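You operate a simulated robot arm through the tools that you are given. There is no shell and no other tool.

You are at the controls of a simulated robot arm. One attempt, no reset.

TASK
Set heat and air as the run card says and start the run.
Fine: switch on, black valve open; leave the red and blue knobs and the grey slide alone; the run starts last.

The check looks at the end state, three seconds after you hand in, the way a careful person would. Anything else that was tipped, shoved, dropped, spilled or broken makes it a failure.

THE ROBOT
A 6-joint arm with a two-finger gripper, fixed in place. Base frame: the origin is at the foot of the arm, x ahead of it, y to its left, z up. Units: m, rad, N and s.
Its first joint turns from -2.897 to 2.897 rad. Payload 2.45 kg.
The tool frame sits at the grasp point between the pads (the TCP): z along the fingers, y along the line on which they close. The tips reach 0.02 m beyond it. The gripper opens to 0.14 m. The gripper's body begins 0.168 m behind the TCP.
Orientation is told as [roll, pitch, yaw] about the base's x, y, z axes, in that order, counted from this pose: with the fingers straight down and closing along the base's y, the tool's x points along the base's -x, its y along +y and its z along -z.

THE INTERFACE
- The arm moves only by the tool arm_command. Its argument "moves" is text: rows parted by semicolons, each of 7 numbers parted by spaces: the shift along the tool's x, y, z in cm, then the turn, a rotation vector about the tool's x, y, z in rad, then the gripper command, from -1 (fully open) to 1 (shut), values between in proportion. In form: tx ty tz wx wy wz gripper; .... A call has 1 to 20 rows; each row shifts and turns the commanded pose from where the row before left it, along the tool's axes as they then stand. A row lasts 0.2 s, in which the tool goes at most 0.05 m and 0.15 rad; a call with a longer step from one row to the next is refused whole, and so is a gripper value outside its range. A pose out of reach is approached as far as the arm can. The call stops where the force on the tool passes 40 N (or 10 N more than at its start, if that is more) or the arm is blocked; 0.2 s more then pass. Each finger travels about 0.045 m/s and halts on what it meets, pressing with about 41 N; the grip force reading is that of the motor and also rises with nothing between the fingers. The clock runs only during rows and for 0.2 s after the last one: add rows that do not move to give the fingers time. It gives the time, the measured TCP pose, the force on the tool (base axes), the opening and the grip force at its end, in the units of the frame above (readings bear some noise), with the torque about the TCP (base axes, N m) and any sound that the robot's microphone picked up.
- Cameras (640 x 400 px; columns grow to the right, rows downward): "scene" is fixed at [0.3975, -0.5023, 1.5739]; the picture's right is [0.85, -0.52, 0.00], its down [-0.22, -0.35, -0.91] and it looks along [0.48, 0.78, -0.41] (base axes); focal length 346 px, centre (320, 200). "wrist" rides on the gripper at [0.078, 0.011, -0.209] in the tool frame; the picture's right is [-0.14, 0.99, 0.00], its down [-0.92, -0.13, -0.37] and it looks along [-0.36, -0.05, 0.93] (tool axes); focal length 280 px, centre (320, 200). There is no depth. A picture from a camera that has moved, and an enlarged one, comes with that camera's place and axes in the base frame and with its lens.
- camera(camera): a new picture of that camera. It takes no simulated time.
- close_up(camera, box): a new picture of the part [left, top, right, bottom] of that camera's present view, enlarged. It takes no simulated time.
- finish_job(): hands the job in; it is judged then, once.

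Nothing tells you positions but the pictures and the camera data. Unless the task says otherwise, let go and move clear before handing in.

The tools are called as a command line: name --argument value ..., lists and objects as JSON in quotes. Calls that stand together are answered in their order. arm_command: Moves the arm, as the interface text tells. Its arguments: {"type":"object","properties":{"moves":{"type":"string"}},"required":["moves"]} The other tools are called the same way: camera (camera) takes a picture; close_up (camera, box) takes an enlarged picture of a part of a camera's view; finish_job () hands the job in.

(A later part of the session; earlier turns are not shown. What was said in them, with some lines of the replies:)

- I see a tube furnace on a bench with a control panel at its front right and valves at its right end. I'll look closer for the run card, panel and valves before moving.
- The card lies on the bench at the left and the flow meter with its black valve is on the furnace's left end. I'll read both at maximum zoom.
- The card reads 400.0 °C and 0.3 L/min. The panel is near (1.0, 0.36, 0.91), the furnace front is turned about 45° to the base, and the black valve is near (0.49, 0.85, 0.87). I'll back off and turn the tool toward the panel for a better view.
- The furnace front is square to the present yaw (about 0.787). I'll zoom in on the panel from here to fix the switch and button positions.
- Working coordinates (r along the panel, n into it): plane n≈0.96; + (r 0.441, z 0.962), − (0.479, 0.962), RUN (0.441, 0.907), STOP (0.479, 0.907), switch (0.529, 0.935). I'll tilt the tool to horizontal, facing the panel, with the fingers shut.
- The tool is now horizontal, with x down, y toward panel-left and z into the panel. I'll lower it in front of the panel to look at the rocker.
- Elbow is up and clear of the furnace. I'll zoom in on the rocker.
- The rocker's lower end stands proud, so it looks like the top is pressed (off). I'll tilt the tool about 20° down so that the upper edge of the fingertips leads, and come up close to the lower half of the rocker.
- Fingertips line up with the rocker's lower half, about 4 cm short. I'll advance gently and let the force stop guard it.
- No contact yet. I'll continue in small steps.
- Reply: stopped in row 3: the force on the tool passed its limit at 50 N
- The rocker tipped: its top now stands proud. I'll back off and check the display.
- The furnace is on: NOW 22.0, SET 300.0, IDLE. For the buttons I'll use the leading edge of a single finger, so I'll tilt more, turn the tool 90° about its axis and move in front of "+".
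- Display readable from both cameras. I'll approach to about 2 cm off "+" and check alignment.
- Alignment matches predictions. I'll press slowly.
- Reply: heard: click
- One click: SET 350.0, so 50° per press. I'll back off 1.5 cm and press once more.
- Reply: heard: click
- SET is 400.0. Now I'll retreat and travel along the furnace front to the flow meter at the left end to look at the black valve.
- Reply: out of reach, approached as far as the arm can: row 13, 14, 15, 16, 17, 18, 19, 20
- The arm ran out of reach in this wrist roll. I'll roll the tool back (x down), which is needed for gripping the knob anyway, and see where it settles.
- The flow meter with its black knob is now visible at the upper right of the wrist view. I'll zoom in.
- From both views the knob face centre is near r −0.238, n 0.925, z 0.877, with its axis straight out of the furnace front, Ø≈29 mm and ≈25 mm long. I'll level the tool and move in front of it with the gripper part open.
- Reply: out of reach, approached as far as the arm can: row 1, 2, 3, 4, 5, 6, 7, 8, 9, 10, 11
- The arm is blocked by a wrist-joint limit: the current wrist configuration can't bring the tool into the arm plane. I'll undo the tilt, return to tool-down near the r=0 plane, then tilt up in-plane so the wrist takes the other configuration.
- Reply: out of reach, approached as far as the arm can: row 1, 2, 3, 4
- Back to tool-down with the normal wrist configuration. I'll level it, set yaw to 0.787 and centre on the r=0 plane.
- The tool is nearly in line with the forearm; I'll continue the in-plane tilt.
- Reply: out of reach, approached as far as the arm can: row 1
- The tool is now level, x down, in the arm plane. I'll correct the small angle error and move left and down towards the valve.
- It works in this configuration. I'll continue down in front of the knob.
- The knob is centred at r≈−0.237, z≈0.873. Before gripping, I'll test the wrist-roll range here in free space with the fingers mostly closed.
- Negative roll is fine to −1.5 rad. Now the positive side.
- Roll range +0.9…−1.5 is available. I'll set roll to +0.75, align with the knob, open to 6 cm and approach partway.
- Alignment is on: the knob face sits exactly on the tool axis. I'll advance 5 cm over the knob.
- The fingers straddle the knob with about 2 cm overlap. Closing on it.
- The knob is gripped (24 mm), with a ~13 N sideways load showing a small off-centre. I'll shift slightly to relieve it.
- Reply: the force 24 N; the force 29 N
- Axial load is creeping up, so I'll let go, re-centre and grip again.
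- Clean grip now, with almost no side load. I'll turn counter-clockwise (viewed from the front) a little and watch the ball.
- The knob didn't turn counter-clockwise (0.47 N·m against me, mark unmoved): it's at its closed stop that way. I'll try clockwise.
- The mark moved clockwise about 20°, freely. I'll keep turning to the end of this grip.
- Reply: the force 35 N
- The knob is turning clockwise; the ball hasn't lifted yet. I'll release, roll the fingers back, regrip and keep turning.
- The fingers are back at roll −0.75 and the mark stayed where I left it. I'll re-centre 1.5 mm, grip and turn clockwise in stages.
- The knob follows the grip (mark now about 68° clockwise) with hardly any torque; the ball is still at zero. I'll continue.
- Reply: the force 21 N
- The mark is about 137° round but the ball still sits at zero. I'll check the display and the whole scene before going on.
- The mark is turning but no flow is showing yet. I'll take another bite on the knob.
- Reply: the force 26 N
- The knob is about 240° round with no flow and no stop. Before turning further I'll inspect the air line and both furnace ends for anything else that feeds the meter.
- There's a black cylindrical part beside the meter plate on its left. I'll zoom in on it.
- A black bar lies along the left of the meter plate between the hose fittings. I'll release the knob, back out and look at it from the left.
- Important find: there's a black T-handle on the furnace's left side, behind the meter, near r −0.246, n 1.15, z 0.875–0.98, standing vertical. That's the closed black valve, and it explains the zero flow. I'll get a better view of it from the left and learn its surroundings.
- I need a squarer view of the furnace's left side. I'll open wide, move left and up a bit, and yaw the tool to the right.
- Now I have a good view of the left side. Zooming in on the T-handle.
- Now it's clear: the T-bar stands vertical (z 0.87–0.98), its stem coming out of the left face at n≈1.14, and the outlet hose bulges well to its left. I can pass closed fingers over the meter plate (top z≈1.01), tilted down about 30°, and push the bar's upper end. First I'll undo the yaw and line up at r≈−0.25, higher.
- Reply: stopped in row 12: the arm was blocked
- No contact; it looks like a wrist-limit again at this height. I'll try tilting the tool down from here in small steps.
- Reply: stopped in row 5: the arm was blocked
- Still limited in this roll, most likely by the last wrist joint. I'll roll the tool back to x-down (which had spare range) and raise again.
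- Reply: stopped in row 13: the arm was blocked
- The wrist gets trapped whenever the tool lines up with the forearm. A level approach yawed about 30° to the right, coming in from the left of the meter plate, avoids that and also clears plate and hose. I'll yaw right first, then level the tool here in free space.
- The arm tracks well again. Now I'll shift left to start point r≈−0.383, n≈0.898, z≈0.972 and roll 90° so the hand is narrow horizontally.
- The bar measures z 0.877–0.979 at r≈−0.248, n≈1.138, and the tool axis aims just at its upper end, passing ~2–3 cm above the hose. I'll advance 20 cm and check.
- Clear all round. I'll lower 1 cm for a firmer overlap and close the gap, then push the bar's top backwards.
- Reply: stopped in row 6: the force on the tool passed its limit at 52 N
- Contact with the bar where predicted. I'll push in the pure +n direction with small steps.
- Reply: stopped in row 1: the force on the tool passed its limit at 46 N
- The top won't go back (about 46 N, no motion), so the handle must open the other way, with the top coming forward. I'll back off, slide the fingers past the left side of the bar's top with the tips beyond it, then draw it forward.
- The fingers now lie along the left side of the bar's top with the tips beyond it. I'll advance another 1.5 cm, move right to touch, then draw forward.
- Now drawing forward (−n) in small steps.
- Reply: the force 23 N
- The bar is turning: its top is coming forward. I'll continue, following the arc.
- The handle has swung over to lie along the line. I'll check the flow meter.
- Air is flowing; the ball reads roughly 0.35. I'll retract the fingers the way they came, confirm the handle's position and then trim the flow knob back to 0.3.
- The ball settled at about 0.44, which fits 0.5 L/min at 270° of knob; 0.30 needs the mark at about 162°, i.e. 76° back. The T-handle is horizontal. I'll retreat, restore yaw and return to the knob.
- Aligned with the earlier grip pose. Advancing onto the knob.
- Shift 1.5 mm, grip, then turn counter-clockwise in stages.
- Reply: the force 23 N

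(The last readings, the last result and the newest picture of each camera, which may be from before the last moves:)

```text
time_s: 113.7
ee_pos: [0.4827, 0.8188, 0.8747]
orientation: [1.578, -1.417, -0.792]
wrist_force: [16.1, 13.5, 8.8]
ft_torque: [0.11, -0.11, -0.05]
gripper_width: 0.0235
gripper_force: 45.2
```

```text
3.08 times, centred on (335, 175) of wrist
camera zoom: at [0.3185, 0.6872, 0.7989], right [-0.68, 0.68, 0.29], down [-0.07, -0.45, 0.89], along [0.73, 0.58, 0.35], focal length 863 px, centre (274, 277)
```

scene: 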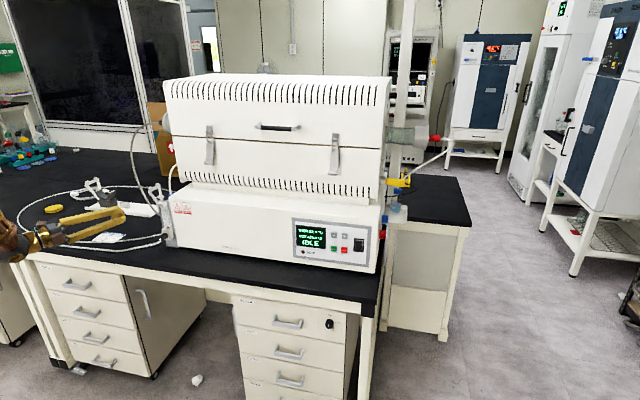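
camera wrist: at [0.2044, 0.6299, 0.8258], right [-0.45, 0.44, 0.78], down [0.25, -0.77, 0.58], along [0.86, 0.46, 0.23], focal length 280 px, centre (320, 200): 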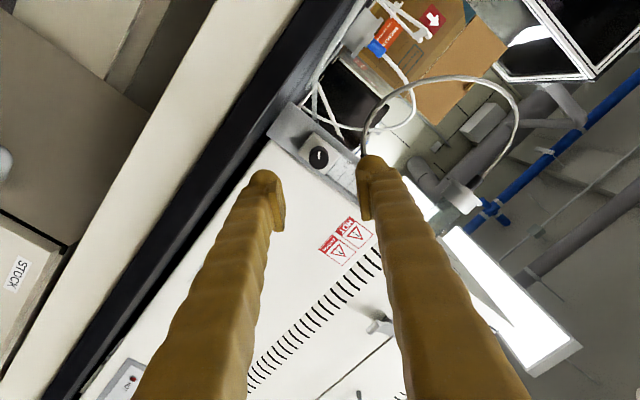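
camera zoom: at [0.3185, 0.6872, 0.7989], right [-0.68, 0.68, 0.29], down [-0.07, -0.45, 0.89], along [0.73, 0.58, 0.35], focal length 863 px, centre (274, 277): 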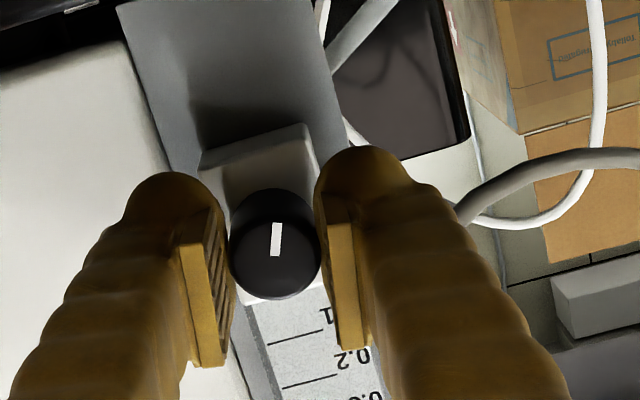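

Ball now at about 0.38 (parallax-corrected), consistent with the linear model. About 0.7 rad more to go.

arm_command --moves "0 0 0 0 0 -0.1 1; 0 0 0 0 0 -0.1 1; 0 0 0 0 0 -0.1 1; 0 0 0 0 0 -0.1 1; 0 0 0 0 0 -0.1 1; 0 0 0 0 0 -0.1 1; 0 0 0 0 0 -0.08 1; 0 0 0 0 0 0 1; 0 0 0 0 0 0 1; 0 0 0 0 0 0 1"

close_up --camera "scene" --box '[150, 200, 186, 230]'

close_up --camera "wrist" --box '[240, 110, 430, 240]'

```text
time_s: 115.9
ee_pos: [0.4824, 0.8187, 0.875]
orientation: [-1.574, -1.043, 2.362]
wrist_force: [-3.6, -6.1, 5.6]
ft_torque: [0.23, -0.2, 0.15]
gripper_width: 0.0234
gripper_force: 44.8
stopped in row 10: the force on the tool passed its limit at 40 N (the readings are from after the stop); the commanded pose is now the measured one
```

```text
13.33 times, centred on (168, 215) of scene
camera zoom: at [0.3975, -0.5023, 1.5739], right [0.85, -0.52, 0.0], down [-0.22, -0.35, -0.91], along [0.48, 0.78, -0.41], focal length 4620 px, centre (2347, 0)
```

zoom: 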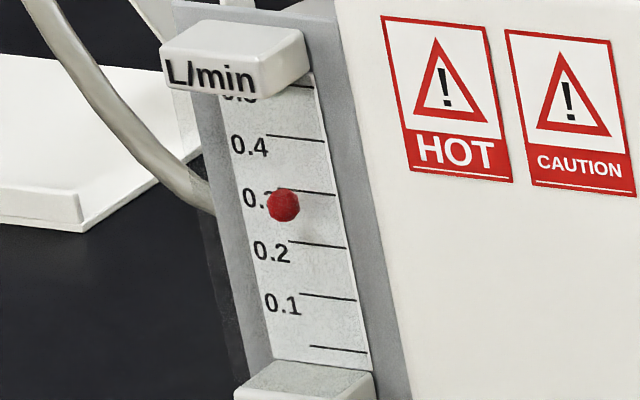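

```text
3.08 times, centred on (335, 175) of wrist
camera zoom: at [0.3557, 0.6496, 0.8013], right [-0.65, 0.65, -0.38], down [-0.51, -0.01, 0.86], along [0.56, 0.76, 0.34], focal length 863 px, centre (274, 277)
```

zoom: 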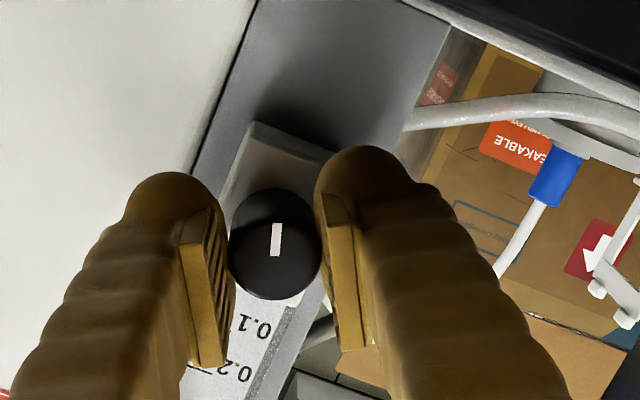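

The ball reads 0.30 after correcting for parallax. I'll release, back out and verify with the wrist camera level with the ball.

arm_command --moves "0 0 0 0 0 0 0.35; 0 0 0 0 0 0 0.35; 0 0 0 0 0 0 0.35; 0 0 -2 0 0 0 0.35; 0 0 -3 0 0 0 0.35; 0 0 -3 0 0 0 0.35; 0 0 -4 0 0 0 0.35; -3.02 -1.77 0 0 0 0 0.35; -3.02 -1.77 0 0 0 0 0; 0 0 0 0 0 -0.14 0; 0 0 0 0 0 -0.14 0; 0 0 0 0 0 -0.14 0; 0 0 0 0 0 -0.14 0; 0 0 0 0 0 -0.14 0; 0 0 0 0 0 -0.14 0; 0 0 0 0 0 -0.14 0; 0 0 0 0 0 0 0"

camera --camera "wrist"

close_up --camera "scene" --box '[150, 200, 186, 230]'

```text
time_s: 119.5
ee_pos: [0.3973, 0.7344, 0.944]
orientation: [-1.573, -0.062, 2.357]
wrist_force: [0.7, 0.6, -0.2]
ft_torque: [0.01, 0.0, -0.03]
gripper_width: 0.0697
gripper_force: 0.1
```

```text
taken
camera wrist: at [0.3044, 0.5312, 0.9283], right [-0.14, 0.14, -0.98], down [-0.91, 0.38, 0.18], along [0.4, 0.91, 0.07], focal length 280 px, centre (320, 200)
```

wrist: 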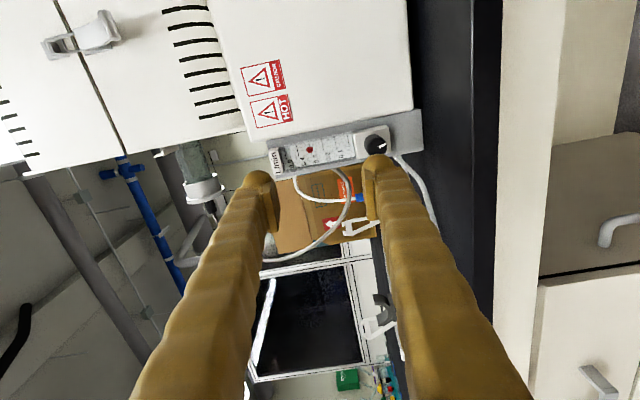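

```text
13.33 times, centred on (168, 215) of scene
camera zoom: at [0.3975, -0.5023, 1.5739], right [0.85, -0.52, 0.0], down [-0.22, -0.35, -0.91], along [0.48, 0.78, -0.41], focal length 4620 px, centre (2347, 0)
```

zoom: 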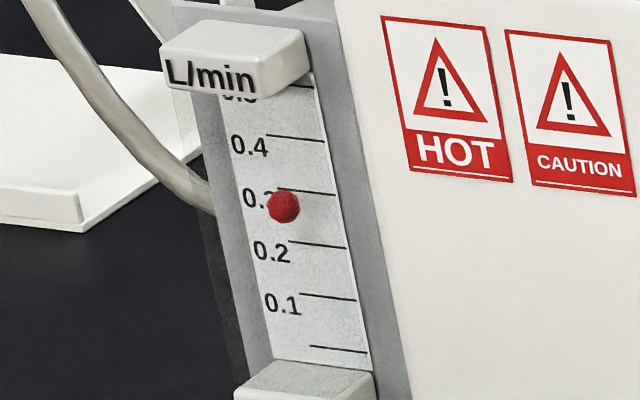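

close_up --camera "wrist" --box '[262, 128, 322, 176]'

close_up --camera "wrist" --box '[260, 120, 400, 180]'

```text
8.33 times, centred on (292, 152) of wrist
camera zoom: at [0.3044, 0.5312, 0.9283], right [-0.14, 0.14, -0.98], down [-0.91, 0.38, 0.18], along [0.4, 0.91, 0.07], focal length 2337 px, centre (553, 600)
```

zoom: 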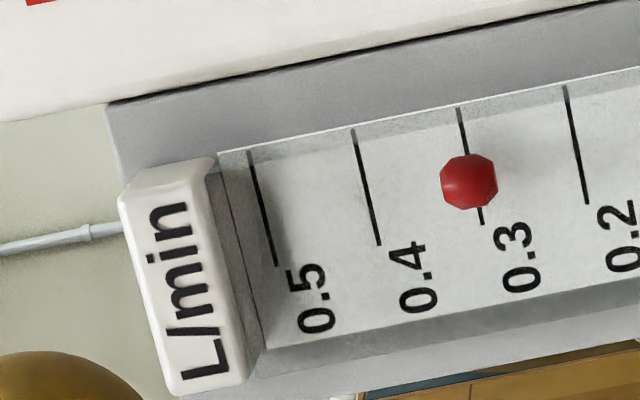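

```text
4.57 times, centred on (330, 150) of wrist
camera zoom: at [0.3044, 0.5312, 0.9283], right [-0.14, 0.14, -0.98], down [-0.91, 0.38, 0.18], along [0.4, 0.91, 0.07], focal length 1282 px, centre (274, 429)
```

zoom: 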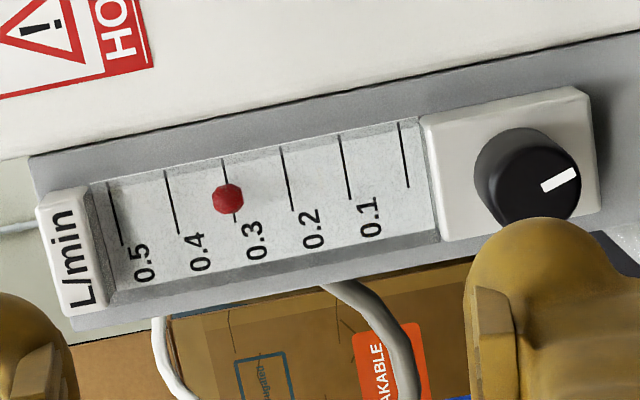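

Level view: the ball is right on the 0.3 line (≈0.301). Now for the last step, I'll close the fingers and travel level along the furnace front towards RUN.

arm_command --moves "0 0 0 0 0 -0.07 1; 4.8 0 0 0 0 0 1; 4.8 0 0 0 0 0 1; 4.8 0 0 0 0 0 1; 4.8 0 0 0 0 0 1; 4.8 0 0 0 0 0 1; 4.8 0 0 0 0 0 1; 0 0 0 0 0 0 1"

```text
time_s: 121.3
ee_pos: [0.6052, 0.5349, 0.9446]
orientation: [-1.572, 0.005, 2.357]
wrist_force: [0.3, 0.4, 0.0]
ft_torque: [0.0, 0.0, -0.02]
gripper_width: 0.0001
gripper_force: 29.0
out of reach, approached as far as the arm can: row 5, 6
```

arm_command --moves "4 0 0 0 0 0 1; 4 0 0 0 0 0 1; 4 0 0 0 0 0 1; 4 0 0 0 0 0 1; 0 0 0 0 0 0 1"

camera --camera "scene"

```text
time_s: 122.5
ee_pos: [0.7197, 0.4224, 0.9456]
orientation: [-1.573, 0.004, 2.357]
wrist_force: [-0.8, 0.6, -0.2]
ft_torque: [0.01, 0.0, 0.0]
gripper_width: 0.0001
gripper_force: 29.2
```

```text
taken
```

scene: 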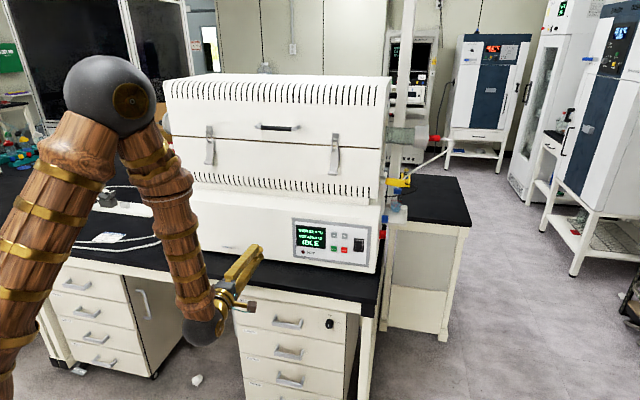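

Good. Continuing to the position in front of RUN.

arm_command --moves "3.83 0.57 0 0 0 0 1; 3.83 0.57 0 0 0 0 1; 3.83 0.57 0 0 0 0 1; 3.83 0.57 0 0 0 0 1; 3.83 0.57 0 0 0 0 1; 3.83 0.57 0 0 0 0 1; 0 0 0 0 0 0 1"

camera --camera "wrist"

camera --camera "scene"

```text
time_s: 124.1
ee_pos: [0.8833, 0.2601, 0.9137]
orientation: [-1.574, 0.004, 2.357]
wrist_force: [0.2, 0.1, 0.2]
ft_torque: [0.0, 0.01, 0.0]
gripper_width: 0.0
gripper_force: 29.6
```

```text
taken
camera wrist: at [0.7919, 0.0575, 0.9045], right [-0.09, 0.09, -0.99], down [-0.91, 0.39, 0.12], along [0.4, 0.92, 0.05], focal length 280 px, centre (320, 200)
```

wrist: 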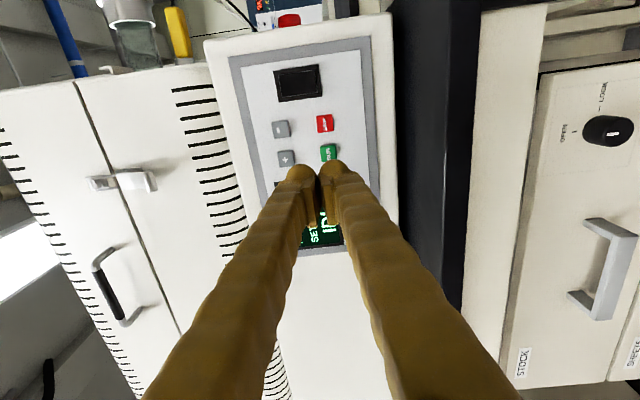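

```text
taken
```

scene: 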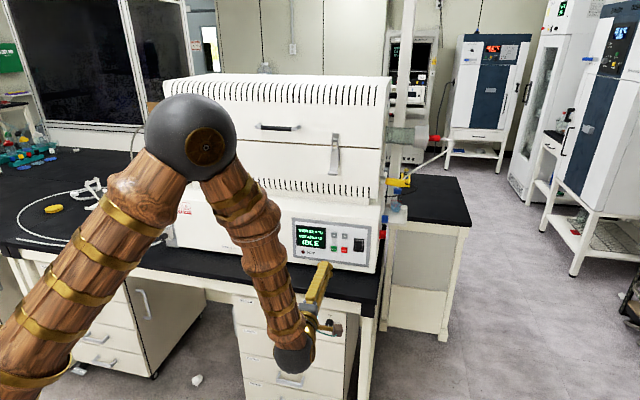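

RUN is dead ahead at (r≈0.443, z≈0.905). Advancing to just short of it.

arm_command --moves "0.1 0.25 2.5 0 0 0 1; 0 0 2.5 0 0 0 1; 0 0 2.5 0 0 0 1; 0 0 2.5 0 0 0 1; 0 0 1 0 0 0 1; 0 0 0 0 0 0 1"

close_up --camera "wrist" --box '[220, 60, 420, 240]'

close_up --camera "scene" --box '[280, 200, 400, 275]'

```text
time_s: 125.5
ee_pos: [0.9609, 0.3382, 0.9104]
orientation: [-1.573, 0.005, 2.356]
wrist_force: [-0.2, 0.0, -0.6]
ft_torque: [0.02, 0.0, -0.01]
gripper_width: 0.0
gripper_force: 29.0
```

```text
2.22 times, centred on (320, 150) of wrist
camera zoom: at [0.8682, 0.1355, 0.9008], right [-0.09, 0.09, -0.99], down [-0.91, 0.39, 0.12], along [0.4, 0.92, 0.05], focal length 623 px, centre (320, 311)
```

zoom: 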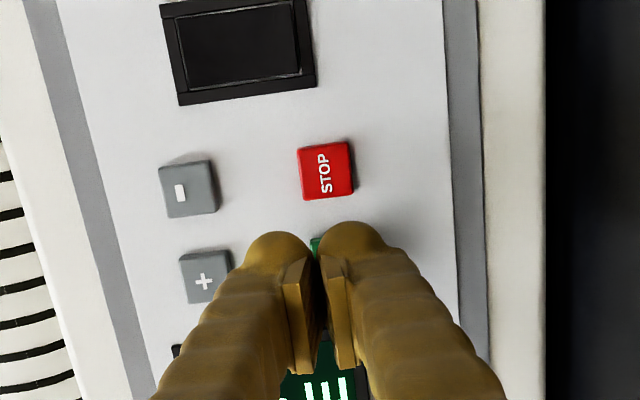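

```text
5.33 times, centred on (340, 238) of scene
camera zoom: at [0.3975, -0.5023, 1.5739], right [0.85, -0.52, 0.0], down [-0.22, -0.35, -0.91], along [0.48, 0.78, -0.41], focal length 1848 px, centre (213, 0)
```

zoom: 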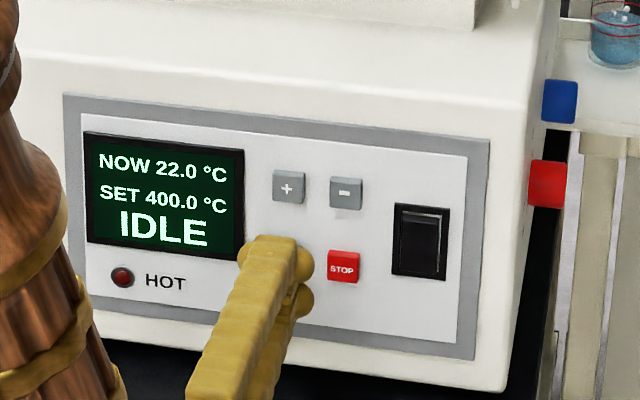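

Clear of "+" and STOP. Last look at everything is fine (SET 400.0, air 0.3), so I press RUN slowly.

arm_command --moves "0 0 0.5 0 0 0 1; 0 0 0.5 0 0 0 1; 0 0 0.4 0 0 0 1; 0 0 0.3 0 0 0 1; 0 0 0.2 0 0 0 1; 0 0 0.2 0 0 0 1; 0 0 0.2 0 0 0 1"

close_up --camera "scene" --box '[280, 200, 400, 275]'

```text
time_s: 127.1
ee_pos: [0.9784, 0.3547, 0.9098]
orientation: [-1.571, 0.006, 2.358]
wrist_force: [0.6, -0.1, 0.0]
ft_torque: [0.01, -0.02, -0.01]
gripper_width: 0.0
gripper_force: 29.4
```

```text
5.33 times, centred on (340, 238) of scene
camera zoom: at [0.3975, -0.5023, 1.5739], right [0.85, -0.52, 0.0], down [-0.22, -0.35, -0.91], along [0.48, 0.78, -0.41], focal length 1848 px, centre (213, 0)
```

zoom: 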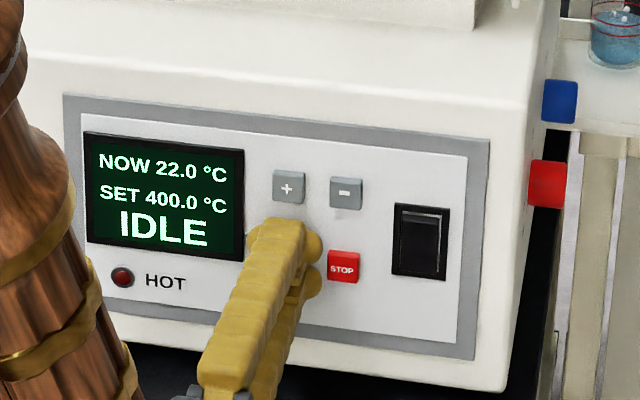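

arm_command --moves "0 0 0.2 0 0 0 1; 0 0 0.2 0 0 0 1; 0 0 0.15 0 0 0 1"

close_up --camera "scene" --box '[280, 200, 400, 275]'

```text
time_s: 127.9
ee_pos: [0.9805, 0.3567, 0.911]
orientation: [-1.571, 0.007, 2.357]
wrist_force: [-21.2, -13.7, 1.8]
ft_torque: [-0.1, 0.01, 0.08]
gripper_width: 0.0
gripper_force: 29.1
heard: click
```

```text
5.33 times, centred on (340, 238) of scene
camera zoom: at [0.3975, -0.5023, 1.5739], right [0.85, -0.52, 0.0], down [-0.22, -0.35, -0.91], along [0.48, 0.78, -0.41], focal length 1848 px, centre (213, 0)
```

zoom: 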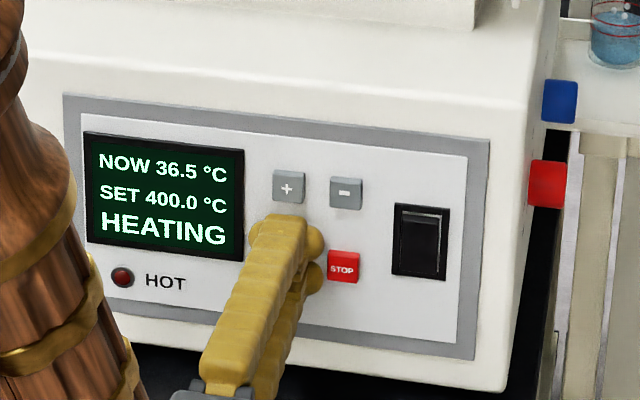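

RUN clicked and the display shows HEATING with SET 400.0. I'll back straight off and do a final check.

arm_command --moves "0 0 -1 0 0 0 1; 0 0 -3 0 0 0 1; 0 0 -4 0 0 0 1; 0 0 -4 0 0 0 1; 0 0 -4 0 0 0 1; 0 0 -4 0 0 0 1; 0 0 0 0 0 0 1"

camera --camera "scene"

close_up --camera "scene" --box '[280, 200, 400, 275]'

close_up --camera "scene" --box '[130, 190, 194, 250]'

```text
time_s: 129.5
ee_pos: [0.8384, 0.2159, 0.9108]
orientation: [-1.574, 0.007, 2.357]
wrist_force: [-0.1, -0.1, -0.2]
ft_torque: [0.0, -0.02, -0.01]
gripper_width: 0.0002
gripper_force: 29.3
```

```text
taken
```

scene: 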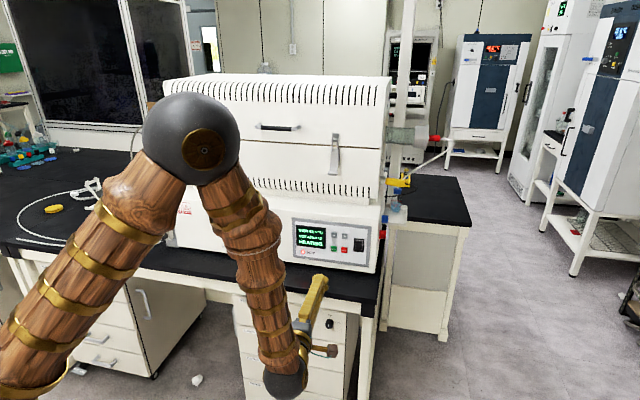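

```text
5.33 times, centred on (340, 238) of scene
camera zoom: at [0.3975, -0.5023, 1.5739], right [0.85, -0.52, 0.0], down [-0.22, -0.35, -0.91], along [0.48, 0.78, -0.41], focal length 1848 px, centre (213, 0)
```

zoom: 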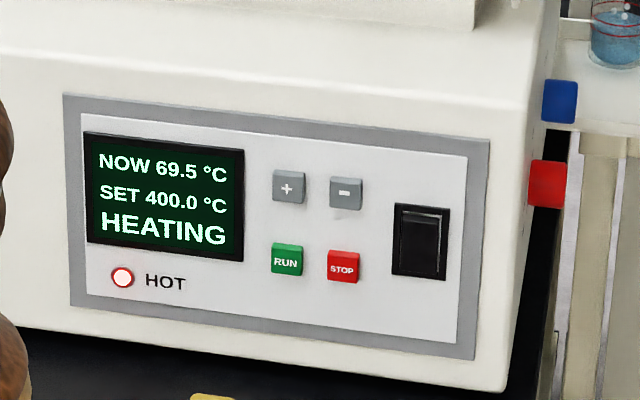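

```text
6.67 times, centred on (162, 220) of scene
camera zoom: at [0.3975, -0.5023, 1.5739], right [0.85, -0.52, 0.0], down [-0.22, -0.35, -0.91], along [0.48, 0.78, -0.41], focal length 2310 px, centre (1373, 67)
```

zoom: 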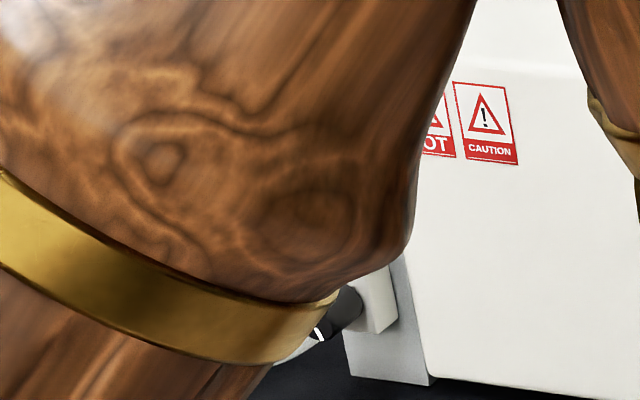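

The furnace is heating toward 400.0 °C. The air is at 0.3 L/min with the black T-valve open, nothing else was disturbed and the arm is clear. Handing in.

finish_job

```text
The job is handed in.
```

The run is going. The display read HEATING, SET 400.0 °C, NOW 69.5 °C and climbing when I handed in, and the HOT lamp had come on.

- **Heat:** I switched the furnace on and pressed "+" twice, taking the setpoint from 300.0 to 400.0 °C.
- **Air:** the ball sat on the 0.3 L/min line (about 0.301) in a level wrist-camera view before I pressed RUN. After the press, the arm hid the flow meter from the scene camera, so I did not read it again.
- **Black valve:** there were two black controls on the air line. The T-handle on the furnace's left side was closed, so turning the flow knob did nothing at first. I swung the handle open, then set the flow with the knob.
- **T-handle force:** my first push on it was in the wrong direction and stopped on the force limit at about 50 N. It then turned freely the other way.
- **Left alone:** I did not touch the red and blue knobs. I never identified the grey slide, but I touched no controls beyond those named here. The card, hoses and bench items looked undisturbed in the views I had.
- **Order:** RUN was the last control I touched, and I backed the arm clear before handing in.

The card also says BOAT 57. I took that as outside this job and did nothing with it.
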